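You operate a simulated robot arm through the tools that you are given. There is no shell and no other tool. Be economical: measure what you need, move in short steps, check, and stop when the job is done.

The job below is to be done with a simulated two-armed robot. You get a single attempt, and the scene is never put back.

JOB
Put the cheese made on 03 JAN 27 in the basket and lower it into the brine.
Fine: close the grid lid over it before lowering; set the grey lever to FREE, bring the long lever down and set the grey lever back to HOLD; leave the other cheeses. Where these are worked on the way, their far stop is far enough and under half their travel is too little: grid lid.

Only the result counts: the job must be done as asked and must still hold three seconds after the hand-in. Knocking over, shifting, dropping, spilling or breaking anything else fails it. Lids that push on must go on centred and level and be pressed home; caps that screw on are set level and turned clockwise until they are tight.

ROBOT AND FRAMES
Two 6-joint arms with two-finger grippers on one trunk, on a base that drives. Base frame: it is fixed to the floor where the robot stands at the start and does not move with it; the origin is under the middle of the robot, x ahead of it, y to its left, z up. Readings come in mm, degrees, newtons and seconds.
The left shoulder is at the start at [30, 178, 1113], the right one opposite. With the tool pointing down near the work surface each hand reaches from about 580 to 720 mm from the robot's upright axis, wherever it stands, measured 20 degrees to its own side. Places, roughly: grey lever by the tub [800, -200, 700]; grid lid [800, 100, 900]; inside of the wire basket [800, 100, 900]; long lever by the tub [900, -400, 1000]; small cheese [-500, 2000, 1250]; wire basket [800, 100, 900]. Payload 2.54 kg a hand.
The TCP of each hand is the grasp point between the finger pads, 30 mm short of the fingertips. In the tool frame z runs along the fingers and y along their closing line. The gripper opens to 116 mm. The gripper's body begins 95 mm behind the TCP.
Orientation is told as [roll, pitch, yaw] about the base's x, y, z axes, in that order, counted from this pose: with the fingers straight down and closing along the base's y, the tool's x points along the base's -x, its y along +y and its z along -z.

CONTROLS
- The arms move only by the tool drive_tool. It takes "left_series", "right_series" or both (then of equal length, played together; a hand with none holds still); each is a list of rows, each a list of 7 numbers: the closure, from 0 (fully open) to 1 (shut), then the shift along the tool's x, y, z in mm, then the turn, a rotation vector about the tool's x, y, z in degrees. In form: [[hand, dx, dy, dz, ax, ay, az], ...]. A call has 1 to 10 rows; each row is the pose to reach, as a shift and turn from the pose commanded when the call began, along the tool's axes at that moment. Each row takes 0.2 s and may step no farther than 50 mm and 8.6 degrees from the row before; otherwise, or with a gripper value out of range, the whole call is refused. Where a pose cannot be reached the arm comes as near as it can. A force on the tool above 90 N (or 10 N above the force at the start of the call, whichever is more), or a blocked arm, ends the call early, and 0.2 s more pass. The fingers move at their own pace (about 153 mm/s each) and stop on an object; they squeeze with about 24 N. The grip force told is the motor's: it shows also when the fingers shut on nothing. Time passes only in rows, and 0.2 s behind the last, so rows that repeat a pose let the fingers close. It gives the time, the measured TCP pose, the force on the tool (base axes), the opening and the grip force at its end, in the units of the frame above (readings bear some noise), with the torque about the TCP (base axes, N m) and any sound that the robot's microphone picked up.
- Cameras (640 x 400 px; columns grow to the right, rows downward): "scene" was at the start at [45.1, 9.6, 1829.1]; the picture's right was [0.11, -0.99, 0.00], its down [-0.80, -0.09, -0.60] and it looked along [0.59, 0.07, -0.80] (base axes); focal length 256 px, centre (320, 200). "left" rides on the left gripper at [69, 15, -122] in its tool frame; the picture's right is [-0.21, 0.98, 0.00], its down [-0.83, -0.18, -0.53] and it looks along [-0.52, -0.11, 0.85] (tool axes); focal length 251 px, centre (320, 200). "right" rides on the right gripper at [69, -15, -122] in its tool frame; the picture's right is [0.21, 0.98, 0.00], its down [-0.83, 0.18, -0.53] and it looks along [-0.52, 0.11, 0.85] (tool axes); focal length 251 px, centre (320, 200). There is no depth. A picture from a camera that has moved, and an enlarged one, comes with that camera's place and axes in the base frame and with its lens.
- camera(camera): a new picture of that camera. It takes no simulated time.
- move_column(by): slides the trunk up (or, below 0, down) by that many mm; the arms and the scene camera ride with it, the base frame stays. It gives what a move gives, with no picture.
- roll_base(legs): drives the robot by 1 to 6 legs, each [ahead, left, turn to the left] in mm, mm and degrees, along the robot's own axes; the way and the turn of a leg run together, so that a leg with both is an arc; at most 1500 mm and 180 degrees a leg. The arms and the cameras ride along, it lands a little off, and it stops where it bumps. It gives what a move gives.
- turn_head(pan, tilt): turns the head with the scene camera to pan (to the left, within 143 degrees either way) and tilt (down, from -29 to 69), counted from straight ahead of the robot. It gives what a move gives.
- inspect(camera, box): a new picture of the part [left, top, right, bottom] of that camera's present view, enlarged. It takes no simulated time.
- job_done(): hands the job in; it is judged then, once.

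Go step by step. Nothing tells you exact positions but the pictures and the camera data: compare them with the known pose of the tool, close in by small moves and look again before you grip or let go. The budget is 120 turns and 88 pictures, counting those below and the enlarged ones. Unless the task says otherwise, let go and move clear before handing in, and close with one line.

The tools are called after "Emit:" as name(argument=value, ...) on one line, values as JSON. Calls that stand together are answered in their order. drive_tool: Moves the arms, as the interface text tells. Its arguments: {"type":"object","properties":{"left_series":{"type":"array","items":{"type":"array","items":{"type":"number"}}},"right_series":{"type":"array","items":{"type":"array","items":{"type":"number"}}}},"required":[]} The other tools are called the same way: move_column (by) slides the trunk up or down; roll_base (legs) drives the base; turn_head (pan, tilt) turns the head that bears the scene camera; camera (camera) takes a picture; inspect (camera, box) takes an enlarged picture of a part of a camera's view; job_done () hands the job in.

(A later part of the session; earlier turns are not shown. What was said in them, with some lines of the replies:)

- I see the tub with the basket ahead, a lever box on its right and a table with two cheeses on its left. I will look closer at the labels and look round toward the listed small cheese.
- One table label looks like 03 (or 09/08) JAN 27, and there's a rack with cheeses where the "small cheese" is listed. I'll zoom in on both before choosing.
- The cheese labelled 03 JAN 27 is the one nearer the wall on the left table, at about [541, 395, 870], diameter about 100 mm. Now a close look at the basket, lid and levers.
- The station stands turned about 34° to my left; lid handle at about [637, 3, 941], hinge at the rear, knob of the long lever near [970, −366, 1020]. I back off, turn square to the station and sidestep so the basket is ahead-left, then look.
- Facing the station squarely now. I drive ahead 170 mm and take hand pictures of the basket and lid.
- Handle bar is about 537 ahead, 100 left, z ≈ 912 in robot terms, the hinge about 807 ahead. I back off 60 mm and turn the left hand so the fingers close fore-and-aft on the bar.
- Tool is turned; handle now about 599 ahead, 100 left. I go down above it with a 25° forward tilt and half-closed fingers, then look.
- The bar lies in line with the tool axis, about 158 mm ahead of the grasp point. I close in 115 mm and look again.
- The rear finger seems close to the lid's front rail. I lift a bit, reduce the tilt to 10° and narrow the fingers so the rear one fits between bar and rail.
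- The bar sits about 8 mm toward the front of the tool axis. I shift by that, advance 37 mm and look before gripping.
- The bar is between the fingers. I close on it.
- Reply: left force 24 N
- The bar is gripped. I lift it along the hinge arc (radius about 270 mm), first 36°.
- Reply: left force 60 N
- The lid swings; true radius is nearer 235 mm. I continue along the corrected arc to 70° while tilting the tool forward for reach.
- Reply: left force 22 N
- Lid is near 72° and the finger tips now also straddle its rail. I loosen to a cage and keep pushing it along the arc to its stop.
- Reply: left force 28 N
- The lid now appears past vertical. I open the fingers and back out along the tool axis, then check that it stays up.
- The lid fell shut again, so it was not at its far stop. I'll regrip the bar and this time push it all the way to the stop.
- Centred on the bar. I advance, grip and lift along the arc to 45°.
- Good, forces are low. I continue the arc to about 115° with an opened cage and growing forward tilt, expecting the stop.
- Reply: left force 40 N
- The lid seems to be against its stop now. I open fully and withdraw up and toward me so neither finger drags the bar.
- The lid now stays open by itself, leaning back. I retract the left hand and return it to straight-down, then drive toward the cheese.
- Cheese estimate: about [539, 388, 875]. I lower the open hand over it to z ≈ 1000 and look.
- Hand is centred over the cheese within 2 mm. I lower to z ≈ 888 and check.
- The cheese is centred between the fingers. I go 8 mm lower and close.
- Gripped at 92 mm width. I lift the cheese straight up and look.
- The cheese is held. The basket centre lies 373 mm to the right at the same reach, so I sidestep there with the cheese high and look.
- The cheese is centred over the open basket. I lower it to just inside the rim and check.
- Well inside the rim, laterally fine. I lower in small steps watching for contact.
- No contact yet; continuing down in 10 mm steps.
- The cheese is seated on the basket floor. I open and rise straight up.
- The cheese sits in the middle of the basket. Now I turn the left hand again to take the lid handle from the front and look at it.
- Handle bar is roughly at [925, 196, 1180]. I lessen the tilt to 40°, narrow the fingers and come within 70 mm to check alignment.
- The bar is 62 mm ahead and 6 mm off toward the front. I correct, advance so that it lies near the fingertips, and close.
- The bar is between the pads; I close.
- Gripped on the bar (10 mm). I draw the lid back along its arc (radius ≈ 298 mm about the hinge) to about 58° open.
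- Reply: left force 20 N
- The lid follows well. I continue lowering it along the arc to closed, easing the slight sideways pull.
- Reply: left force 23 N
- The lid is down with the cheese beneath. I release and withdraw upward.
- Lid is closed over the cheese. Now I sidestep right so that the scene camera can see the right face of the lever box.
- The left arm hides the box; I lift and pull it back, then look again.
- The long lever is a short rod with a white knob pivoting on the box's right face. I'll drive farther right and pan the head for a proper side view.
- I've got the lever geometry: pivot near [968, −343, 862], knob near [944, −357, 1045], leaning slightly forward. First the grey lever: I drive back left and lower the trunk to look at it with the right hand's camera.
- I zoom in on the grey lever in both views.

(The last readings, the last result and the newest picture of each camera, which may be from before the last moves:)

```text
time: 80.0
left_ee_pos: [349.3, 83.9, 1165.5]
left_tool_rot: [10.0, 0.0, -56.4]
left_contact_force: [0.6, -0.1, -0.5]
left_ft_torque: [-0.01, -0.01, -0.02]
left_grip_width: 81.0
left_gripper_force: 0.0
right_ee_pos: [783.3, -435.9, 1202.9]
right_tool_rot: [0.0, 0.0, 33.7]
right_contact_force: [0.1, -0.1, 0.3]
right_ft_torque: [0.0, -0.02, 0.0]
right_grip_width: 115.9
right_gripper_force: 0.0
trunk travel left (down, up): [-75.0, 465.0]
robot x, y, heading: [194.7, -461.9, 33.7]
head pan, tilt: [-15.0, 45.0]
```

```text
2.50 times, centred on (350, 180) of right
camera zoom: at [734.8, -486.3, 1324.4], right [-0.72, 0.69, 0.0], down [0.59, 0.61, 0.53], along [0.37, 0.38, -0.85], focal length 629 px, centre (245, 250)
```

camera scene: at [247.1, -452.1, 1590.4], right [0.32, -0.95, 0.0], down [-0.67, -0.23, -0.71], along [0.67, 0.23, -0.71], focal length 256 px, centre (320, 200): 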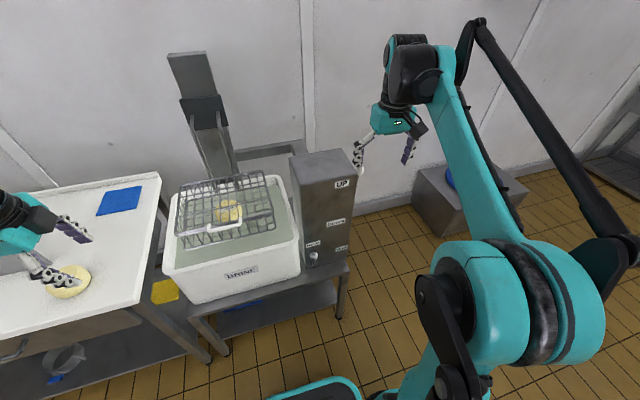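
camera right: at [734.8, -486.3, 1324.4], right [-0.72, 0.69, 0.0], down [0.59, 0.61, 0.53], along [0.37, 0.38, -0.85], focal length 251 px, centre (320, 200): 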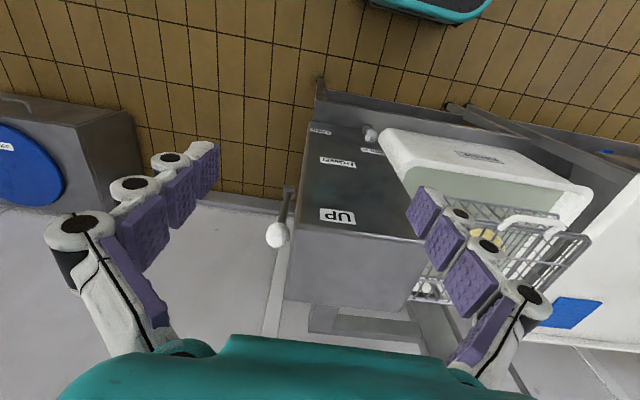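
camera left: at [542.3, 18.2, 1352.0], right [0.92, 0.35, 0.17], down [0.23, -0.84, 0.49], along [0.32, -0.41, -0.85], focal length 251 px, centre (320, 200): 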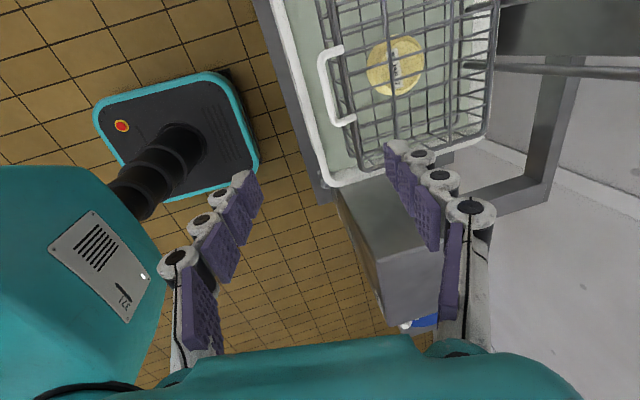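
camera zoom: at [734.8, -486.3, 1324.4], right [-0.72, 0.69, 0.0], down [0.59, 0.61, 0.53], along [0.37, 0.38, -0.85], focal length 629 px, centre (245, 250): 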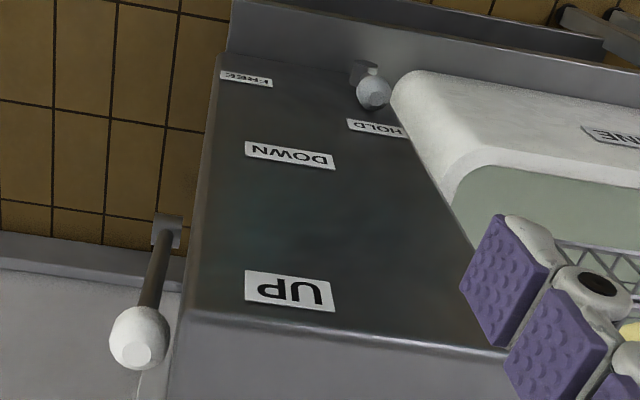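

The grey lever points up (HOLD): knob near [786, −243, 682], pivot about 75 mm below, FREE is about 75° clockwise. I back off 100 mm and turn the right hand so its slim side faces the tub and the closed fingers point forward-down.

Emit:
roll_base(legs=[[-100, 0, 0]])

Emit:
drive_tool(right_series=[[0.2, 0, 0, 20, 0, 0, -8.5], [0.4, 0, 0, 40, 0, 0, -17], [0.6, 0, 0, 60, 0, 0, -25.5], [0.8, 0, 0, 80, 0, 0, -34], [1, 0, 0, 100, 0, 0, -42.5], [1, 0, 0, 120, 0, 0, -51], [1, 0, 0, 140, 0, 0, -59.5], [1, 0, 0, 160, 0, 0, -68], [1, 0, 0, 180, 0, 0, -76.5], [1, 0, 0, 200, 0, 0, -85]])

Emit:
drive_tool(right_series=[[1, -15, -12, 30, 7.8, -0.3, -0.7], [1, -30, -24, 60, 15.7, -0.7, -1.4], [1, -45, -36, 90, 23.6, -1, -2.1], [1, -60, -48, 120, 31.4, -1.4, -2.8], [1, -75, -60, 150, 39.3, -1.7, -3.6], [1, -90, -72, 180, 47.1, -2, -4.3], [1, -105, -85, 212, 55, -2.4, -5]])

Emit:
camera(camera="right")

Emit:
inspect(camera="scene", box=[260, 150, 400, 310])

```text
time: 81.1
left_ee_pos: [265.3, 27.7, 1167.1]
left_tool_rot: [10.2, 0.1, -56.3]
left_contact_force: [-0.4, -0.7, 0.1]
left_ft_torque: [0.01, -0.09, -0.02]
left_grip_width: 81.4
left_gripper_force: 0.1
right_ee_pos: [700.1, -492.2, 1204.1]
right_tool_rot: [0.0, -0.2, 33.7]
right_contact_force: [-0.1, 0.3, 1.5]
right_ft_torque: [0.03, -0.05, -0.01]
right_grip_width: 115.9
right_gripper_force: 0.1
trunk travel left (down, up): [-75.0, 465.0]
robot x, y, heading: [106.6, -519.0, 33.9]
head pan, tilt: [-15.0, 45.0]
```

```text
time: 83.3
left_ee_pos: [266.7, 29.1, 1165.4]
left_tool_rot: [10.1, 0.1, -56.4]
left_contact_force: [0.3, -1.0, 0.3]
left_ft_torque: [0.01, 0.05, 0.03]
left_grip_width: 81.2
left_gripper_force: 0.0
right_ee_pos: [703.4, -490.5, 1001.9]
right_tool_rot: [0.1, 0.0, 118.9]
right_contact_force: [-0.2, 0.1, 0.2]
right_ft_torque: [0.02, -0.02, -0.01]
right_grip_width: 0.1
right_gripper_force: 23.7
trunk travel left (down, up): [-75.0, 465.0]
robot x, y, heading: [114.3, -515.4, 33.9]
head pan, tilt: [-15.0, 45.0]
```

```text
time: 84.9
left_ee_pos: [266.5, 29.8, 1164.6]
left_tool_rot: [10.0, 0.0, -56.3]
left_contact_force: [0.4, 1.1, -0.6]
left_ft_torque: [-0.06, 0.05, -0.03]
left_grip_width: 81.1
left_gripper_force: 0.1
right_ee_pos: [758.4, -338.1, 831.3]
right_tool_rot: [-54.9, 0.1, 124.1]
right_contact_force: [0.3, -0.6, 0.6]
right_ft_torque: [0.01, -0.05, 0.01]
right_grip_width: 0.0
right_gripper_force: 23.9
right hand out of reach, approached as far as the arm can: row 6, 7
trunk travel left (down, up): [-75.0, 465.0]
robot x, y, heading: [113.2, -516.5, 33.7]
head pan, tilt: [-15.0, 45.0]
```

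```text
26 pictures are left
camera right: at [721.5, -446.0, 915.9], right [-0.34, -0.49, -0.8], down [-0.91, 0.38, 0.16], along [0.23, 0.78, -0.58], focal length 251 px, centre (320, 200)
```

right: 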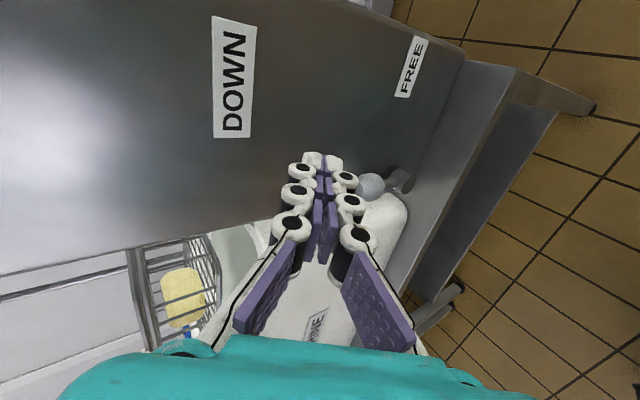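

```text
2.50 times, centred on (330, 230) of scene
camera zoom: at [165.5, -506.3, 1590.3], right [0.32, -0.95, 0.0], down [-0.67, -0.23, -0.71], along [0.67, 0.23, -0.71], focal length 639 px, centre (295, 125)
```

zoom: 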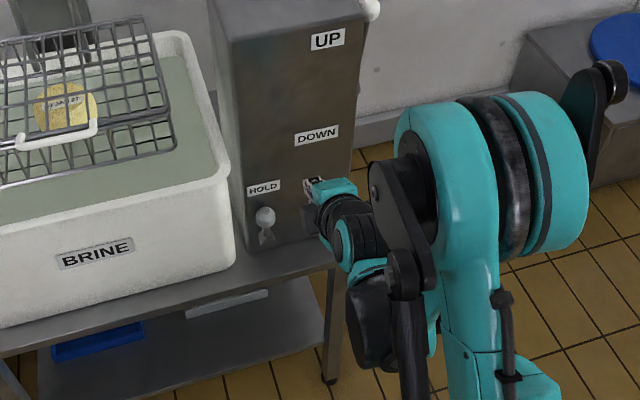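

The pose was at the edge of reach; I back off a further 60 mm and bring the fingers to just left of the grey knob's line, still in front of it.

Emit:
roll_base(legs=[[-60, 0, 0]])

Emit:
drive_tool(right_series=[[1, -25, 7, 21, 0, 0, 0], [1, -50, 14, 42, 0, 0, 0], [1, -75, 21, 64, 0, 0, 0], [1, -92, 27, 85, 0, 0, 0]])

```text
time: 85.9
left_ee_pos: [216.1, -4.8, 1167.4]
left_tool_rot: [10.1, 0.0, -56.4]
left_contact_force: [-0.8, -0.3, 0.4]
left_ft_torque: [0.04, -0.04, 0.01]
left_grip_width: 81.4
left_gripper_force: 0.0
right_ee_pos: [707.0, -373.3, 835.5]
right_tool_rot: [-55.1, 0.2, 123.9]
right_contact_force: [-0.6, 0.2, 0.3]
right_ft_torque: [0.01, 0.01, -0.03]
right_grip_width: 0.0
right_gripper_force: 23.6
trunk travel left (down, up): [-75.0, 465.0]
robot x, y, heading: [59.3, -550.8, 33.8]
head pan, tilt: [-15.0, 45.0]
```

```text
time: 86.9
left_ee_pos: [217.6, -4.1, 1165.4]
left_tool_rot: [10.0, 0.0, -56.4]
left_contact_force: [0.7, -0.1, -0.4]
left_ft_torque: [-0.01, 0.04, -0.02]
left_grip_width: 81.2
left_gripper_force: 0.1
right_ee_pos: [705.0, -262.6, 763.1]
right_tool_rot: [-54.6, 0.2, 124.0]
right_contact_force: [0.7, 0.3, -0.1]
right_ft_torque: [-0.03, -0.01, -0.03]
right_grip_width: 0.0
right_gripper_force: 23.2
right hand out of reach, approached as far as the arm can: row 1, 2, 3, 4
trunk travel left (down, up): [-75.0, 465.0]
robot x, y, heading: [63.5, -550.7, 33.8]
head pan, tilt: [-15.0, 45.0]
```

I advance part-way so the command comes back in reach, and look.

Emit:
drive_tool(right_series=[[1, 5, -23, 33, 0, 0, 0], [1, 10, -46, 65, 0, 0, 0], [1, 10, -46, 65, 0, 0, 0]])

Emit:
camera(camera="right")

```text
time: 87.7
left_ee_pos: [211.8, -8.2, 1167.5]
left_tool_rot: [10.3, 0.0, -56.5]
left_contact_force: [0.4, -1.0, 0.2]
left_ft_torque: [0.01, -0.02, 0.0]
left_grip_width: 81.3
left_gripper_force: 0.1
right_ee_pos: [765.3, -231.6, 763.1]
right_tool_rot: [-54.1, 0.1, 124.0]
right_contact_force: [-25.4, -16.7, 13.4]
right_ft_torque: [0.24, 0.02, 0.32]
right_grip_width: 0.2
right_gripper_force: 24.3
trunk travel left (down, up): [-75.0, 465.0]
robot x, y, heading: [57.3, -551.1, 33.7]
head pan, tilt: [-15.0, 45.0]
stopped in row 3 (right hand): the force on the tool passed its limit at 97 N (the readings are from after the stop); the commanded pose is now the measured one
```

```text
24 pictures are left
camera right: at [729.0, -338.8, 847.4], right [-0.35, -0.5, -0.79], down [-0.91, 0.38, 0.16], along [0.22, 0.78, -0.59], focal length 251 px, centre (320, 200)
```

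right: 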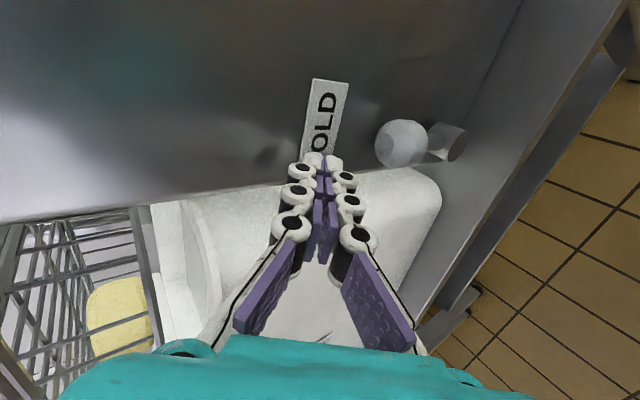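

The fingertips touched the box face beside the HOLD label. The knob is about 38 mm wide, 20 mm right and 78 mm below the grasp point. I pull back, go down left of it and re-enter.

Emit:
drive_tool(right_series=[[1, 0, 9, -12, 0, 0, 0], [1, -15, 17.6, -24.3, 0, 0, 0], [1, -15, 45.9, -3.8, 0, 0, 0], [1, -15, 71.4, 14.7, 0, 0, 0], [1, -15, 56.8, 34.9, 0, 0, 0]])

Emit:
camera(camera="right")

```text
time: 88.9
left_ee_pos: [215.3, -4.9, 1165.6]
left_tool_rot: [10.1, 0.1, -56.5]
left_contact_force: [0.8, 0.4, -0.2]
left_ft_torque: [0.01, -0.02, -0.04]
left_grip_width: 81.3
left_gripper_force: 0.1
right_ee_pos: [754.9, -219.8, 692.8]
right_tool_rot: [-53.9, 0.2, 124.2]
right_contact_force: [-2.4, -2.3, -1.9]
right_ft_torque: [-0.08, 0.11, -0.01]
right_grip_width: 0.1
right_gripper_force: 24.0
trunk travel left (down, up): [-75.0, 465.0]
robot x, y, heading: [58.0, -550.8, 33.7]
head pan, tilt: [-15.0, 45.0]
```

```text
23 pictures are left
camera right: at [720.3, -327.2, 777.8], right [-0.36, -0.5, -0.79], down [-0.91, 0.38, 0.17], along [0.22, 0.78, -0.59], focal length 251 px, centre (320, 200)
```

right: 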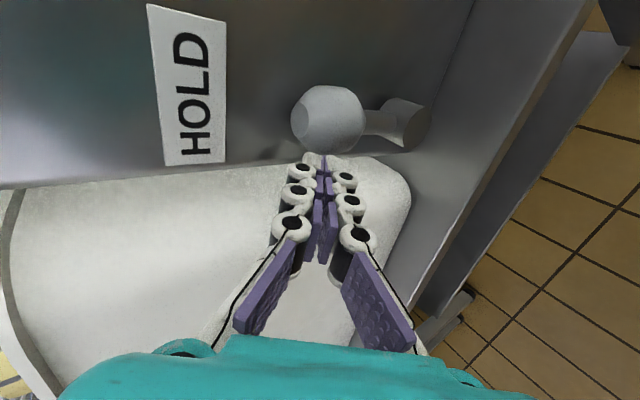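

The fingertips sit just left of the knob. I sweep it right along its arc.

Emit:
drive_tool(right_series=[[1, 12, -2.5, -1.8, 0, 0, 0], [1, 23, -4.5, -3.2, 0, 0, 0], [1, 33, -4.9, -3.5, 0, 0, 0], [1, 42.5, -4.9, -3.5, 0, 0, 0], [1, 52, -3.5, -2.5, 0, 0, 0], [1, 61, -1.3, -0.9, 0, 0, 0], [1, 70, 2, 1.5, 0, 0, 0], [1, 78, 6.1, 4.4, 0, 0, 0], [1, 86, 11, 8, 0, 0, 0], [1, 92, 16.8, 12.1, 0, 0, 0]])

Emit:
camera(camera="right")

```text
time: 91.1
left_ee_pos: [205.0, -3.1, 1168.1]
left_tool_rot: [10.3, -0.3, -56.2]
left_contact_force: [-0.8, 0.5, -0.7]
left_ft_torque: [-0.04, 0.0, 0.01]
left_grip_width: 81.3
left_gripper_force: 0.0
right_ee_pos: [801.0, -287.6, 682.5]
right_tool_rot: [-55.1, 0.2, 124.6]
right_contact_force: [-25.5, 40.0, 68.0]
right_ft_torque: [0.77, -0.6, 0.66]
right_grip_width: 0.2
right_gripper_force: 24.1
trunk travel left (down, up): [-75.0, 465.0]
robot x, y, heading: [59.3, -548.3, 33.6]
head pan, tilt: [-15.0, 45.0]
```

```text
22 pictures are left
camera right: at [764.8, -395.7, 765.8], right [-0.34, -0.5, -0.8], down [-0.92, 0.37, 0.15], along [0.22, 0.78, -0.58], focal length 251 px, centre (320, 200)
```

right: 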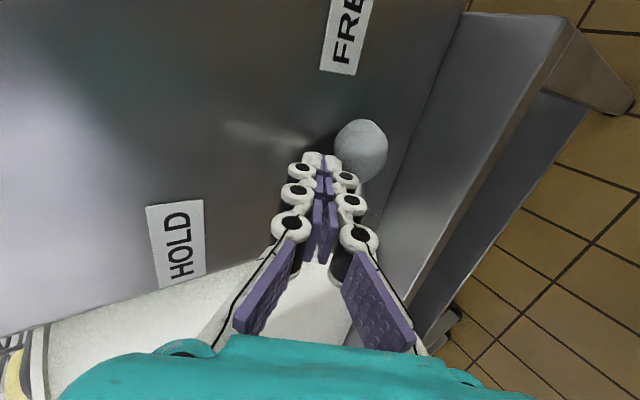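

The lever has come up against its stop on the FREE side. I back the fingers off and check.

Emit:
drive_tool(right_series=[[1, -4, -10, -8, 0, 0, 0], [1, -4, 5, -30, 0, 0, 0], [1, 0, 23, -60, 0, 0, 0], [1, 0, 30, -100, 0, 0, 0]])

Emit:
camera(camera="right")

Emit:
inspect(camera="scene", box=[220, 120, 400, 310])

```text
time: 92.1
left_ee_pos: [213.4, -7.1, 1166.9]
left_tool_rot: [10.1, 0.0, -56.3]
left_contact_force: [-0.6, -0.4, 0.2]
left_ft_torque: [0.01, -0.04, -0.01]
left_grip_width: 81.2
left_gripper_force: 0.1
right_ee_pos: [765.6, -331.1, 734.4]
right_tool_rot: [-53.9, 0.3, 124.0]
right_contact_force: [0.4, -0.1, 0.5]
right_ft_torque: [0.0, 0.0, 0.0]
right_grip_width: 0.0
right_gripper_force: 23.7
right hand out of reach, approached as far as the arm can: row 3, 4
trunk travel left (down, up): [-75.0, 465.0]
robot x, y, heading: [56.9, -550.7, 33.8]
head pan, tilt: [-15.0, 45.0]
```

```text
21 pictures are left
camera right: at [730.2, -437.2, 819.3], right [-0.36, -0.5, -0.79], down [-0.91, 0.38, 0.16], along [0.22, 0.77, -0.59], focal length 251 px, centre (320, 200)
```

right: 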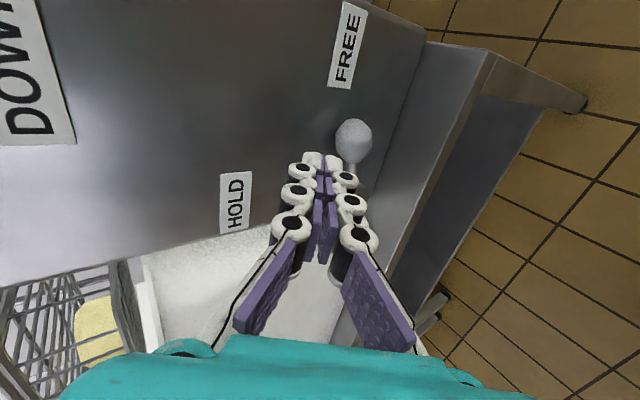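

```text
2.11 times, centred on (310, 215) of scene
camera zoom: at [111.5, -542.1, 1590.4], right [0.32, -0.95, 0.0], down [-0.67, -0.23, -0.71], along [0.67, 0.23, -0.71], focal length 538 px, centre (341, 168)
```

zoom: 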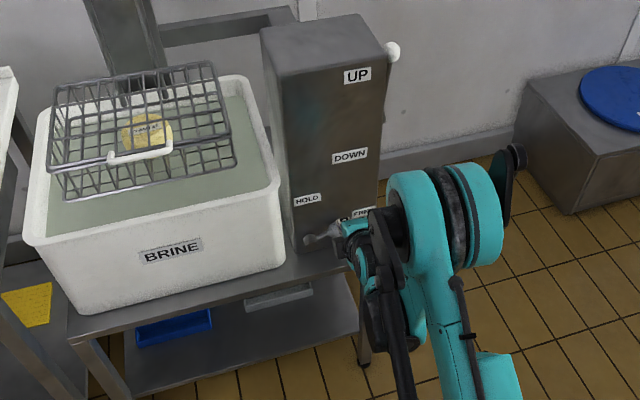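

The grey lever points to FREE now. For the long lever I raise the trunk, lift the right hand clear to above the white knob's height, and close in.

Emit:
move_column(by=125)

Emit:
drive_tool(right_series=[[1, 0, -28, -23, -3.6, 0, 0], [0.9, 15, -56, -46, -7.2, 0, 0], [0.8, 30, -84, -70, -10.8, 0, 0], [0.7, 50, -112, -93, -14.5, 0, 0], [0.6, 70, -140, -116, -18, 0, 0], [0.55, 90, -168, -140, -21.7, 0, 0], [0.55, 107, -196, -163, -25.4, 0, 0], [0.55, 122, -223, -186, -29, 0, 0]])

Emit:
roll_base(legs=[[50, 0, 0]])

Emit:
camera(camera="right")

```text
time: 93.6
left_ee_pos: [215.5, -5.1, 1291.7]
left_tool_rot: [10.0, 0.1, -56.4]
left_contact_force: [-1.5, -0.2, 0.7]
left_ft_torque: [-0.02, 0.01, 0.0]
left_grip_width: 81.0
left_gripper_force: 0.0
right_ee_pos: [765.8, -328.9, 858.6]
right_tool_rot: [-53.9, 0.2, 124.1]
right_contact_force: [0.0, -0.3, -0.2]
right_ft_torque: [0.02, 0.0, -0.02]
right_grip_width: 0.0
right_gripper_force: 24.2
trunk travel left (down, up): [-200.0, 340.0]
robot x, y, heading: [58.1, -552.3, 33.6]
head pan, tilt: [-15.0, 45.0]
```

```text
time: 95.4
left_ee_pos: [214.0, -5.0, 1289.4]
left_tool_rot: [10.0, 0.0, -56.5]
left_contact_force: [0.2, -0.9, 0.0]
left_ft_torque: [0.0, 0.0, -0.01]
left_grip_width: 81.0
left_gripper_force: 0.2
right_ee_pos: [817.6, -439.4, 1150.5]
right_tool_rot: [-24.9, 0.2, 124.2]
right_contact_force: [0.2, 0.5, -0.2]
right_ft_torque: [0.02, 0.0, 0.0]
right_grip_width: 52.3
right_gripper_force: 0.1
trunk travel left (down, up): [-200.0, 340.0]
robot x, y, heading: [60.3, -550.5, 33.8]
head pan, tilt: [-15.0, 45.0]
```

```text
time: 96.4
left_ee_pos: [258.4, 23.5, 1289.1]
left_tool_rot: [9.9, 0.0, -56.3]
left_contact_force: [0.5, 0.6, -0.8]
left_ft_torque: [-0.02, 0.03, -0.01]
left_grip_width: 81.6
left_gripper_force: 0.1
right_ee_pos: [861.3, -410.8, 1147.5]
right_tool_rot: [-24.8, 0.2, 124.1]
right_contact_force: [0.4, -0.3, -0.1]
right_ft_torque: [0.01, 0.04, -0.01]
right_grip_width: 52.1
right_gripper_force: 0.1
trunk travel left (down, up): [-200.0, 340.0]
robot x, y, heading: [105.2, -525.0, 33.6]
head pan, tilt: [-15.0, 45.0]
```

```text
19 pictures are left
camera right: at [869.4, -488.2, 1266.0], right [-0.61, -0.68, -0.41], down [-0.79, 0.47, 0.41], along [-0.08, 0.57, -0.82], focal length 251 px, centre (320, 200)
```

right: 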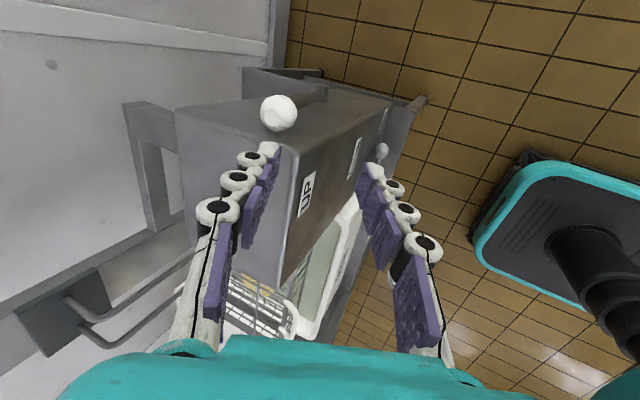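

The white knob shows where expected ([940, −363, 1050]). I line up and approach to just above it.

Emit:
drive_tool(right_series=[[0.5, 2, -21, 20, 0, 0, 0], [0.5, 4, -42, 40, 0, 0, 0], [0.5, 4, -42, 65, 0, 0, 0]])

Emit:
camera(camera="right")

```text
time: 97.2
left_ee_pos: [256.8, 22.3, 1291.2]
left_tool_rot: [10.0, -0.1, -56.4]
left_contact_force: [-0.2, 0.3, 0.2]
left_ft_torque: [-0.01, -0.01, 0.0]
left_grip_width: 81.4
left_gripper_force: 0.1
right_ee_pos: [916.0, -378.3, 1107.7]
right_tool_rot: [-24.9, 0.3, 124.0]
right_contact_force: [0.2, -0.8, -0.4]
right_ft_torque: [-0.02, -0.01, 0.01]
right_grip_width: 58.1
right_gripper_force: 0.0
trunk travel left (down, up): [-200.0, 340.0]
robot x, y, heading: [101.1, -525.8, 33.5]
head pan, tilt: [-15.0, 45.0]
```

```text
18 pictures are left
camera right: at [924.2, -455.4, 1225.5], right [-0.61, -0.68, -0.41], down [-0.79, 0.47, 0.41], along [-0.08, 0.57, -0.82], focal length 251 px, centre (320, 200)
```

right: 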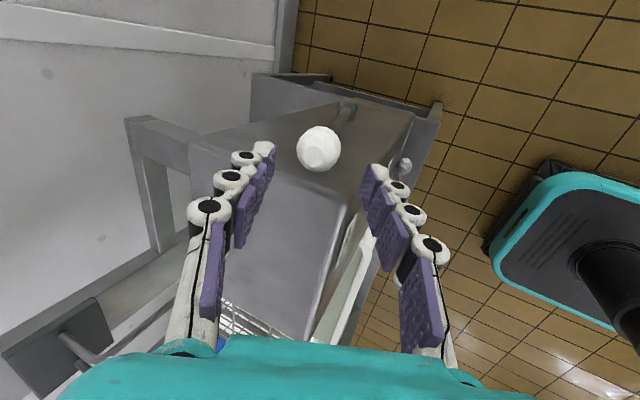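

Knob is centred in the cage. I advance over it, narrow the fingers and swing it forward along its arc to about 50°.

Emit:
drive_tool(right_series=[[0.5, 0, 0, 25, 0, 0, 0], [0.5, 0, 0, 49, 0, 0, 0], [0.6, 0, 0, 49, 0, 0, 0], [0.6, 0, 31.7, 43.7, 2.5, 0, 0], [0.6, 0, 65.5, 43.8, 5, 0, 0], [0.6, 0, 98.6, 49.8, 7.5, 0, 0], [0.6, 0, 130.7, 61, 10, 0, 0]])

Emit:
camera(camera="right")

```text
time: 98.8
left_ee_pos: [257.5, 21.9, 1290.5]
left_tool_rot: [10.0, 0.0, -56.4]
left_contact_force: [1.1, -0.9, 0.5]
left_ft_torque: [0.02, -0.04, 0.01]
left_grip_width: 81.4
left_gripper_force: 0.1
right_ee_pos: [838.9, -431.0, 997.9]
right_tool_rot: [-35.0, 0.2, 124.1]
right_contact_force: [0.5, 0.3, 0.9]
right_ft_torque: [-0.07, 0.04, 0.0]
right_grip_width: 47.4
right_gripper_force: 0.2
trunk travel left (down, up): [-200.0, 340.0]
robot x, y, heading: [102.9, -526.4, 33.6]
head pan, tilt: [-15.0, 45.0]
```

```text
17 pictures are left
camera right: at [830.2, -519.4, 1107.1], right [-0.54, -0.63, -0.56], down [-0.84, 0.43, 0.33], along [0.03, 0.65, -0.76], focal length 251 px, centre (320, 200)
```

right: 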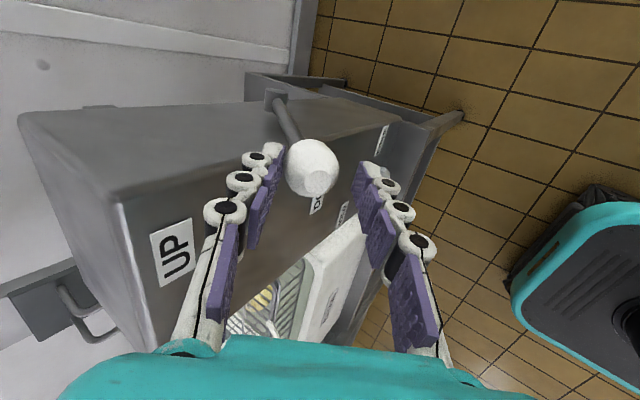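

The lever follows freely. I carry on to about 90°.

Emit:
drive_tool(right_series=[[0.6, 0, 31.7, 11, 3, 0, 0], [0.6, 0, 61, 27.8, 6, 0, 0], [0.6, 0, 87, 49.3, 9, 0, 0], [0.6, 0, 109, 74.6, 12, 0, 0]])

Emit:
camera(camera="right")

Emit:
inspect(camera="scene", box=[200, 100, 400, 300])

```text
time: 99.8
left_ee_pos: [257.0, 22.3, 1291.6]
left_tool_rot: [10.1, 0.0, -56.4]
left_contact_force: [-0.1, -0.1, -0.1]
left_ft_torque: [0.0, -0.03, 0.0]
left_grip_width: 81.2
left_gripper_force: 0.1
right_ee_pos: [814.4, -455.1, 883.7]
right_tool_rot: [-46.8, 0.2, 124.1]
right_contact_force: [-0.8, -0.3, 0.3]
right_ft_torque: [0.0, -0.02, 0.03]
right_grip_width: 46.8
right_gripper_force: 0.2
right hand out of reach, approached as far as the arm can: row 4
trunk travel left (down, up): [-200.0, 340.0]
robot x, y, heading: [100.3, -523.5, 33.7]
head pan, tilt: [-15.0, 45.0]
```

```text
16 pictures are left
camera right: at [788.0, -555.9, 979.4], right [-0.43, -0.55, -0.71], down [-0.89, 0.4, 0.23], along [0.15, 0.73, -0.66], focal length 251 px, centre (320, 200)
```

right: 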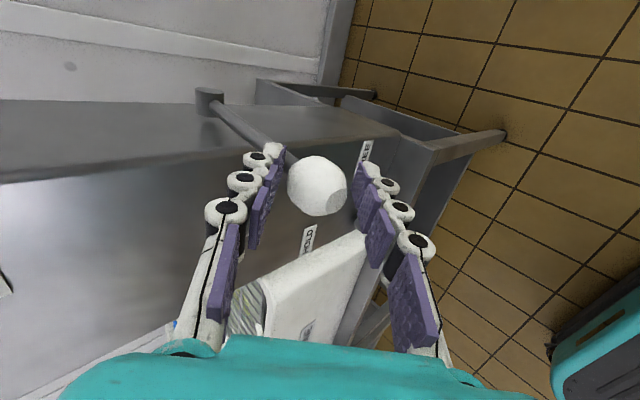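

```text
2.00 times, centred on (300, 200) of scene
camera zoom: at [155.7, -513.4, 1715.3], right [0.32, -0.95, 0.0], down [-0.67, -0.23, -0.71], along [0.67, 0.23, -0.71], focal length 511 px, centre (360, 200)
```

zoom: 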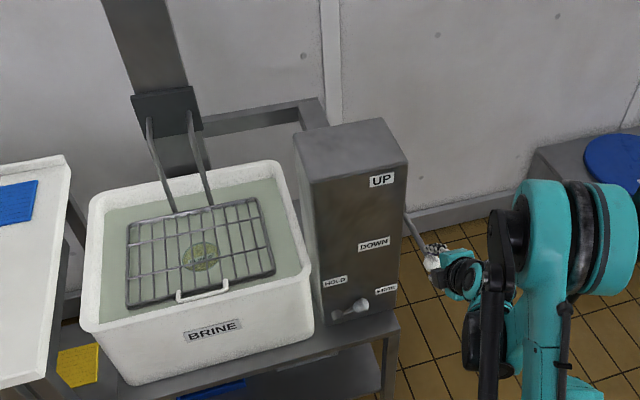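

The basket is going under; the lever is near 87°. The arm is at its near limit, so I use the trunk to take it down further in small steps, watching the force.

Emit:
move_column(by=-20)

Emit:
move_column(by=-20)

Emit:
inspect(camera="scene", box=[200, 100, 400, 300])

```text
time: 100.4
left_ee_pos: [257.3, 21.8, 1270.8]
left_tool_rot: [9.9, 0.0, -56.3]
left_contact_force: [0.1, 0.3, 0.2]
left_ft_torque: [0.0, 0.0, 0.01]
left_grip_width: 81.1
left_gripper_force: 0.1
right_ee_pos: [814.4, -456.1, 864.2]
right_tool_rot: [-46.8, 0.3, 124.2]
right_contact_force: [-1.1, -0.2, -0.6]
right_ft_torque: [0.02, 0.02, 0.04]
right_grip_width: 46.4
right_gripper_force: 0.1
trunk travel left (down, up): [-180.0, 360.0]
robot x, y, heading: [100.9, -525.1, 33.3]
head pan, tilt: [-15.0, 45.0]
```

```text
time: 101.1
left_ee_pos: [256.9, 22.7, 1250.9]
left_tool_rot: [9.9, 0.0, -56.4]
left_contact_force: [-0.1, -0.6, -0.2]
left_ft_torque: [0.02, 0.0, -0.03]
left_grip_width: 81.0
left_gripper_force: 0.0
right_ee_pos: [813.7, -455.1, 843.8]
right_tool_rot: [-46.6, 0.3, 124.1]
right_contact_force: [0.5, -0.2, 0.4]
right_ft_torque: [-0.03, 0.0, 0.01]
right_grip_width: 46.3
right_gripper_force: 0.0
trunk travel left (down, up): [-160.0, 380.0]
robot x, y, heading: [101.4, -523.4, 33.4]
head pan, tilt: [-15.0, 45.0]
```

```text
2.00 times, centred on (300, 200) of scene
camera zoom: at [154.7, -513.6, 1675.3], right [0.32, -0.95, 0.0], down [-0.67, -0.23, -0.71], along [0.67, 0.23, -0.71], focal length 511 px, centre (360, 200)
```

zoom: 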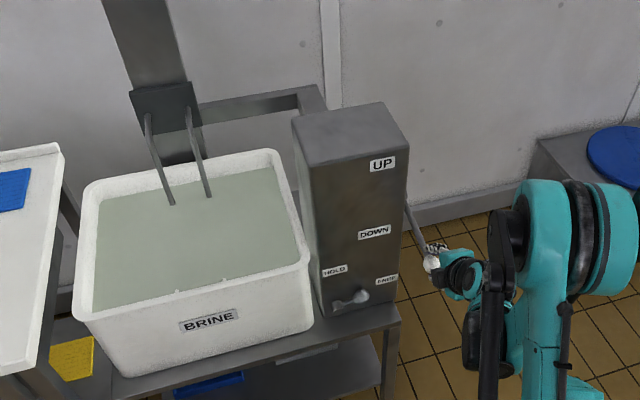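

Basket submerged, still no resistance. I go further toward the stop.

Emit:
move_column(by=-15)

Emit:
move_column(by=-12)

Emit:
camera(camera="right")

```text
time: 101.7
left_ee_pos: [256.7, 20.7, 1235.9]
left_tool_rot: [10.0, 0.0, -56.5]
left_contact_force: [-0.1, 0.2, 1.4]
left_ft_torque: [-0.02, -0.01, 0.03]
left_grip_width: 81.1
left_gripper_force: 0.0
right_ee_pos: [813.4, -455.8, 830.4]
right_tool_rot: [-46.7, 0.2, 124.1]
right_contact_force: [0.4, -0.3, 0.4]
right_ft_torque: [-0.02, 0.0, -0.05]
right_grip_width: 46.3
right_gripper_force: 0.2
trunk travel left (down, up): [-145.0, 395.0]
robot x, y, heading: [100.7, -522.9, 33.8]
head pan, tilt: [-15.0, 45.0]
```

```text
time: 102.3
left_ee_pos: [257.6, 22.6, 1222.3]
left_tool_rot: [10.0, 0.1, -56.3]
left_contact_force: [0.6, 0.2, 0.1]
left_ft_torque: [0.03, -0.01, 0.04]
left_grip_width: 81.2
left_gripper_force: 0.1
right_ee_pos: [812.9, -454.8, 818.0]
right_tool_rot: [-46.8, 0.3, 124.1]
right_contact_force: [-0.2, 0.0, 0.6]
right_ft_torque: [0.0, -0.03, 0.04]
right_grip_width: 46.2
right_gripper_force: 0.1
trunk travel left (down, up): [-133.0, 407.0]
robot x, y, heading: [100.7, -524.3, 33.8]
head pan, tilt: [-15.0, 45.0]
```

```text
13 pictures are left
camera right: at [787.8, -556.0, 913.2], right [-0.43, -0.55, -0.71], down [-0.89, 0.4, 0.23], along [0.15, 0.73, -0.66], focal length 251 px, centre (320, 200)
```

right: 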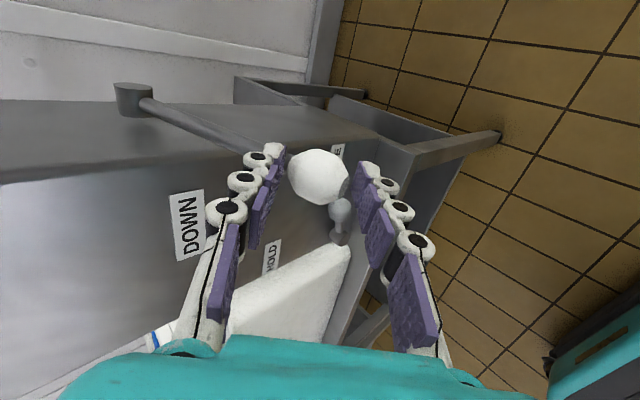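

Still moving with no stop felt. I continue down with slight forward motion to follow the arc.

Emit:
move_column(by=-15)

Emit:
roll_base(legs=[[9, 0, 0]])

Emit:
move_column(by=-15)

Emit:
camera(camera="right")

```text
time: 103.0
left_ee_pos: [255.9, 21.3, 1209.0]
left_tool_rot: [10.1, 0.0, -56.3]
left_contact_force: [-0.3, -0.3, -0.1]
left_ft_torque: [0.02, -0.01, -0.01]
left_grip_width: 81.2
left_gripper_force: 0.0
right_ee_pos: [812.9, -455.5, 804.2]
right_tool_rot: [-46.9, 0.3, 124.1]
right_contact_force: [-2.5, -1.4, 12.2]
right_ft_torque: [0.35, -0.33, -0.11]
right_grip_width: 52.0
right_gripper_force: 4.6
trunk travel left (down, up): [-118.0, 422.0]
robot x, y, heading: [100.7, -525.5, 33.9]
head pan, tilt: [-15.0, 45.0]
```

```text
time: 103.7
left_ee_pos: [262.9, 28.0, 1209.6]
left_tool_rot: [10.0, 0.0, -56.4]
left_contact_force: [-0.4, 0.0, -0.7]
left_ft_torque: [0.01, -0.02, -0.01]
left_grip_width: 81.1
left_gripper_force: 0.1
right_ee_pos: [821.6, -449.1, 803.8]
right_tool_rot: [-46.9, 0.2, 124.1]
right_contact_force: [-1.5, -2.3, 16.7]
right_ft_torque: [0.34, -0.38, 0.01]
right_grip_width: 56.8
right_gripper_force: 7.1
trunk travel left (down, up): [-118.0, 422.0]
robot x, y, heading: [106.3, -518.3, 33.7]
head pan, tilt: [-15.0, 45.0]
```

```text
time: 104.3
left_ee_pos: [261.4, 27.2, 1195.3]
left_tool_rot: [10.2, 0.0, -56.4]
left_contact_force: [-0.3, 0.2, 0.1]
left_ft_torque: [-0.02, -0.01, -0.02]
left_grip_width: 81.2
left_gripper_force: 0.0
right_ee_pos: [820.8, -451.9, 791.8]
right_tool_rot: [-47.3, 0.3, 124.0]
right_contact_force: [0.5, -1.1, 44.3]
right_ft_torque: [1.08, -1.21, -0.06]
right_grip_width: 79.3
right_gripper_force: 23.2
trunk travel left (down, up): [-103.0, 437.0]
robot x, y, heading: [107.2, -522.4, 33.4]
head pan, tilt: [-15.0, 45.0]
```

```text
12 pictures are left
camera right: at [793.1, -551.5, 887.0], right [-0.43, -0.55, -0.72], down [-0.89, 0.4, 0.22], along [0.16, 0.73, -0.66], focal length 251 px, centre (320, 200)
```

right: 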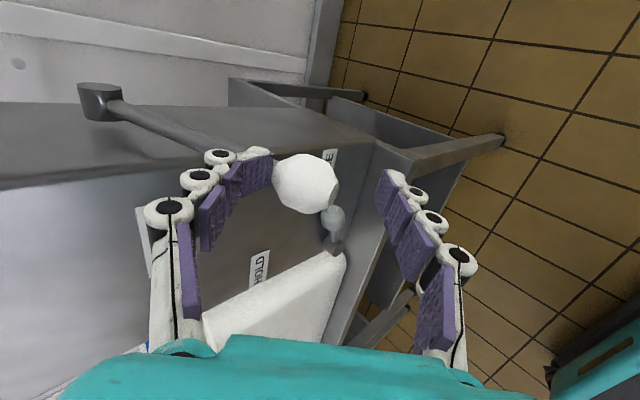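

The lever has met its lower stop (44 N, fingers pushed open). I ease off, open fully and withdraw, then see whether it stays down.

Emit:
move_column(by=8)

Emit:
drive_tool(right_series=[[0, 0, 0, 0, 0, 0, 0], [0, 0, 0, 0, 0, 0, 0], [0, 0, 0, -10, 0, 0, 0]])

Emit:
roll_base(legs=[[-40, 0, 0]])

Emit:
camera(camera="right")

```text
time: 104.9
left_ee_pos: [261.2, 27.2, 1202.5]
left_tool_rot: [10.2, -0.1, -56.4]
left_contact_force: [0.3, 0.0, -0.2]
left_ft_torque: [0.0, 0.02, 0.05]
left_grip_width: 80.8
left_gripper_force: 0.0
right_ee_pos: [821.7, -449.3, 797.3]
right_tool_rot: [-47.0, 0.3, 124.1]
right_contact_force: [-0.4, -1.6, 31.3]
right_ft_torque: [0.66, -0.79, 0.02]
right_grip_width: 68.1
right_gripper_force: 14.7
trunk travel left (down, up): [-111.0, 429.0]
robot x, y, heading: [111.4, -523.5, 33.5]
head pan, tilt: [-15.0, 45.0]
```

```text
time: 105.7
left_ee_pos: [263.3, 26.7, 1201.8]
left_tool_rot: [10.1, 0.0, -56.4]
left_contact_force: [-0.5, 0.7, -0.1]
left_ft_torque: [-0.01, -0.02, -0.03]
left_grip_width: 81.2
left_gripper_force: 0.0
right_ee_pos: [814.5, -455.3, 804.1]
right_tool_rot: [-46.6, 0.2, 124.0]
right_contact_force: [1.0, -0.1, 0.0]
right_ft_torque: [-0.01, -0.01, 0.0]
right_grip_width: 115.9
right_gripper_force: 0.1
trunk travel left (down, up): [-111.0, 429.0]
robot x, y, heading: [105.5, -518.0, 33.6]
head pan, tilt: [-15.0, 45.0]
```

```text
time: 106.6
left_ee_pos: [230.7, 3.7, 1202.8]
left_tool_rot: [10.1, 0.0, -56.4]
left_contact_force: [-0.9, -0.6, 0.2]
left_ft_torque: [0.07, -0.06, -0.01]
left_grip_width: 81.1
left_gripper_force: 0.0
right_ee_pos: [781.3, -477.9, 804.1]
right_tool_rot: [-46.8, 0.2, 124.1]
right_contact_force: [0.1, 0.1, 1.3]
right_ft_torque: [0.02, -0.06, -0.02]
right_grip_width: 116.2
right_gripper_force: 0.0
trunk travel left (down, up): [-111.0, 429.0]
robot x, y, heading: [76.4, -540.7, 33.7]
head pan, tilt: [-15.0, 45.0]
```

```text
11 pictures are left
camera right: at [755.8, -577.4, 899.7], right [-0.43, -0.55, -0.71], down [-0.89, 0.4, 0.23], along [0.15, 0.73, -0.66], focal length 251 px, centre (320, 200)
```

right: 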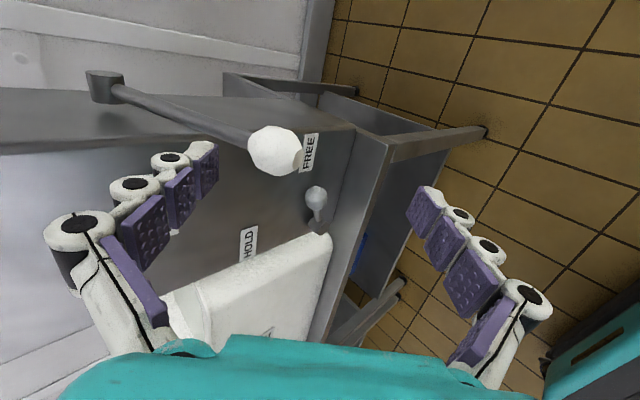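

The long lever stays down. Now the grey lever must go back: knob at FREE is about [819, −294, 651]. I back off 40 mm, close the fingers and bring them low, to the right and below that knob.

Emit:
roll_base(legs=[[-40, 0, 0]])

Emit:
drive_tool(right_series=[[0.4, -45, 0, 0, 0, 0, 0], [0.8, -90, 14.6, 13.6, 0, 0, 0], [1, -115, 47.5, 44.3, 3, 0, 0], [1, -115, 80.4, 75, 5, 0, 0], [1, -115, 96, 117, 7, 0, 0], [1, -115, 79.5, 149, 7, 0, 0], [1, -115, 59.5, 185.4, 7, 0, 0]])

Emit:
camera(camera="right")

```text
time: 107.4
left_ee_pos: [197.1, -18.4, 1202.9]
left_tool_rot: [10.0, 0.0, -56.4]
left_contact_force: [-0.8, -0.3, -0.3]
left_ft_torque: [0.05, -0.07, 0.05]
left_grip_width: 81.5
left_gripper_force: 0.0
right_ee_pos: [749.4, -498.8, 804.4]
right_tool_rot: [-46.7, 0.1, 124.0]
right_contact_force: [0.0, 0.3, -0.2]
right_ft_torque: [-0.03, -0.02, 0.0]
right_grip_width: 115.9
right_gripper_force: 0.1
trunk travel left (down, up): [-111.0, 429.0]
robot x, y, heading: [43.8, -561.9, 33.6]
head pan, tilt: [-15.0, 45.0]
```

```text
refused: row 3 steps farther than a row can; nothing moved
```

```text
10 pictures are left
camera right: at [722.9, -599.4, 899.8], right [-0.43, -0.55, -0.71], down [-0.89, 0.4, 0.23], along [0.15, 0.73, -0.66], focal length 251 px, centre (320, 200)
```

right: 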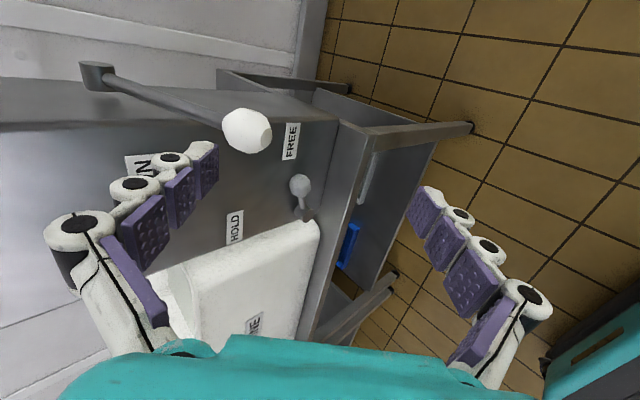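

One row was too long; I resend with smaller steps.

Emit:
drive_tool(right_series=[[0.4, -45, 0, 0, 0, 0, 0], [0.8, -85, 10, 10, 0, 0, 0], [1, -110, 35, 32, 2, 0, 0], [1, -115, 62, 58, 4, 0, 0], [1, -115, 85, 85, 6, 0, 0], [1, -115, 96, 117, 7, 0, 0], [1, -115, 79.5, 149, 7, 0, 0], [1, -115, 59.5, 185.4, 7, 0, 0]])

Emit:
camera(camera="right")

```text
time: 109.2
left_ee_pos: [199.9, -17.0, 1201.7]
left_tool_rot: [10.0, -0.1, -56.4]
left_contact_force: [-0.4, 0.0, -0.2]
left_ft_torque: [0.02, -0.01, 0.02]
left_grip_width: 81.4
left_gripper_force: 0.0
right_ee_pos: [793.8, -335.6, 637.6]
right_tool_rot: [-53.6, 0.2, 124.1]
right_contact_force: [0.7, 0.7, -0.2]
right_ft_torque: [0.0, 0.0, -0.03]
right_grip_width: 0.1
right_gripper_force: 23.9
right hand out of reach, approached as far as the arm can: row 1, 2, 3, 4, 5, 6, 7, 8
trunk travel left (down, up): [-111.0, 429.0]
robot x, y, heading: [40.0, -562.2, 33.7]
head pan, tilt: [-15.0, 45.0]
```

```text
9 pictures are left
camera right: at [758.9, -442.2, 723.6], right [-0.36, -0.5, -0.79], down [-0.91, 0.38, 0.17], along [0.22, 0.77, -0.6], focal length 251 px, centre (320, 200)
```

right: 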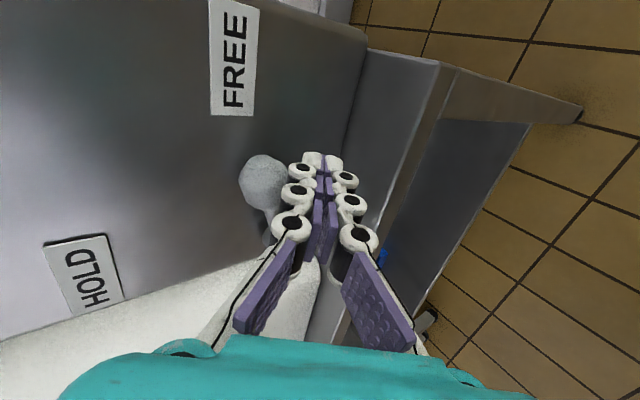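

The fingers are just under the grey knob. I slide in beneath it and sweep it up and left along its arc to HOLD.

Emit:
drive_tool(right_series=[[1, 0, 9.7, 7.1, 0, 0, 0], [1, 0, -6.9, 29.6, 0, 0, 0], [1, -4, -20.4, 19.6, 0, 0, 0], [1, -6.7, -31.5, 11.5, 0, 0, 0], [1, -12, -41.9, 3.8, 0, 0, 0], [1, -19, -51.6, -3.3, 0, 0, 0], [1, -28.6, -60, -9.5, 0, 0, 0], [1, -39.6, -67.1, -14.8, 0, 0, 0], [1, -48.2, -71, -17.7, 0, 0, 0], [1, -56, -73.3, -19.3, 0, 0, 0]])

Emit:
camera(camera="right")

```text
time: 111.4
left_ee_pos: [200.3, -18.0, 1201.4]
left_tool_rot: [10.0, 0.1, -56.5]
left_contact_force: [0.5, -0.8, 0.2]
left_ft_torque: [0.0, 0.04, 0.02]
left_grip_width: 81.0
left_gripper_force: 0.0
right_ee_pos: [785.5, -275.0, 711.1]
right_tool_rot: [-53.7, 0.2, 124.0]
right_contact_force: [7.2, -8.8, -4.5]
right_ft_torque: [-0.25, -0.09, -0.18]
right_grip_width: 0.1
right_gripper_force: 28.6
right hand out of reach, approached as far as the arm can: row 1, 2
trunk travel left (down, up): [-111.0, 429.0]
robot x, y, heading: [42.4, -564.3, 33.6]
head pan, tilt: [-15.0, 45.0]
```

```text
8 pictures are left
camera right: at [750.8, -381.6, 795.2], right [-0.36, -0.5, -0.79], down [-0.91, 0.39, 0.17], along [0.22, 0.77, -0.59], focal length 251 px, centre (320, 200)
```

right: 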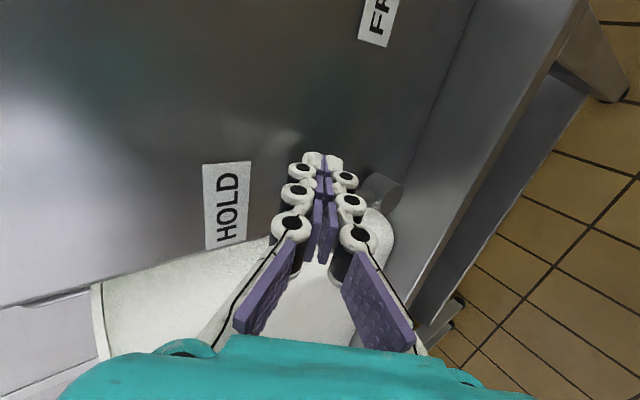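

The knob is almost home with a light force. I press a little further left to make sure it reaches the HOLD stop.

Emit:
drive_tool(right_series=[[1, -6, 0, 0, 0, 0, 0], [1, -11, 0, 0, 0, 0, 0]])

```text
time: 112.0
left_ee_pos: [202.2, -20.0, 1203.7]
left_tool_rot: [10.1, 0.2, -56.6]
left_contact_force: [0.7, 0.3, 0.7]
left_ft_torque: [0.0, -0.01, 0.0]
left_grip_width: 81.2
left_gripper_force: 0.1
right_ee_pos: [785.7, -274.7, 709.4]
right_tool_rot: [-53.7, 0.2, 123.4]
right_contact_force: [31.9, -45.1, 2.2]
right_ft_torque: [-0.97, -0.2, -0.93]
right_grip_width: 6.3
right_gripper_force: 28.2
trunk travel left (down, up): [-111.0, 429.0]
robot x, y, heading: [47.4, -562.4, 33.4]
head pan, tilt: [-15.0, 45.0]
```

It is hard against the HOLD stop. I move off to the right, withdraw and verify both levers.

Emit:
drive_tool(right_series=[[1, 10, 0, 0, 0, 0, 0], [1, 18, 0, -5, 0, 0, 0], [1, 18, 0, -40, 0, 0, 0], [1, 18, -20, -75, 0, 0, 0]])

Emit:
roll_base(legs=[[-120, 0, 0]])

Emit:
camera(camera="right")

Emit:
inspect(camera="scene", box=[200, 80, 400, 280])

```text
time: 113.0
left_ee_pos: [198.0, -16.7, 1202.1]
left_tool_rot: [10.0, 0.0, -56.4]
left_contact_force: [-0.3, -0.2, 0.5]
left_ft_torque: [0.02, -0.06, -0.02]
left_grip_width: 81.0
left_gripper_force: 0.1
right_ee_pos: [747.1, -305.5, 771.0]
right_tool_rot: [-53.7, 0.1, 124.2]
right_contact_force: [-0.7, 0.3, 0.0]
right_ft_torque: [0.02, 0.01, 0.03]
right_grip_width: 0.0
right_gripper_force: 28.1
trunk travel left (down, up): [-111.0, 429.0]
robot x, y, heading: [43.1, -560.6, 33.6]
head pan, tilt: [-15.0, 45.0]
```

```text
time: 114.3
left_ee_pos: [97.9, -85.4, 1202.1]
left_tool_rot: [10.2, -0.1, -56.5]
left_contact_force: [-0.2, -1.0, -1.2]
left_ft_torque: [0.02, -0.02, 0.01]
left_grip_width: 81.3
left_gripper_force: 0.0
right_ee_pos: [649.5, -372.9, 772.7]
right_tool_rot: [-53.8, 0.1, 124.0]
right_contact_force: [-0.1, -0.4, 0.2]
right_ft_torque: [-0.02, -0.03, 0.01]
right_grip_width: 0.1
right_gripper_force: 28.7
trunk travel left (down, up): [-111.0, 429.0]
robot x, y, heading: [-57.1, -629.7, 33.6]
head pan, tilt: [-15.0, 45.0]
```

```text
7 pictures are left
camera right: at [612.6, -479.9, 857.4], right [-0.36, -0.5, -0.79], down [-0.91, 0.38, 0.17], along [0.22, 0.78, -0.59], focal length 251 px, centre (320, 200)
```

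right: 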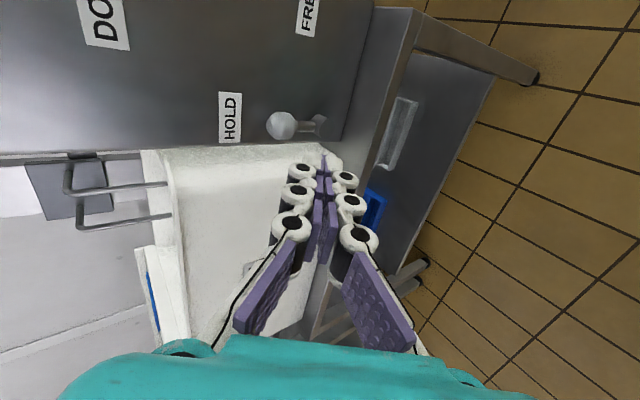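

```text
2.00 times, centred on (300, 180) of scene
camera zoom: at [-5.0, -619.7, 1626.5], right [0.32, -0.95, 0.0], down [-0.67, -0.23, -0.71], along [0.67, 0.23, -0.71], focal length 511 px, centre (360, 240)
```

zoom: 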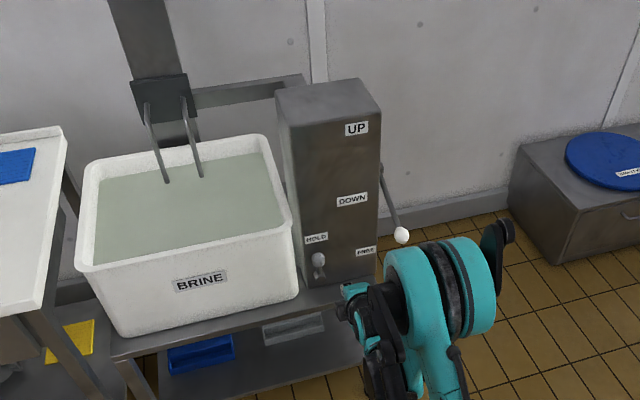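

The grey lever points to HOLD, the long lever is down, and the basket with its closed lid is under the brine. Both hands are clear, so I hand in.

Emit:
job_done()

```text
The job is handed in.
```

The 03 JAN 27 cheese is in the basket under the closed lid and lowered into the brine. The long lever is down and the grey lever is back on HOLD. I dropped the lid shut once on the empty basket, before the cheese went in, and saw no damage.
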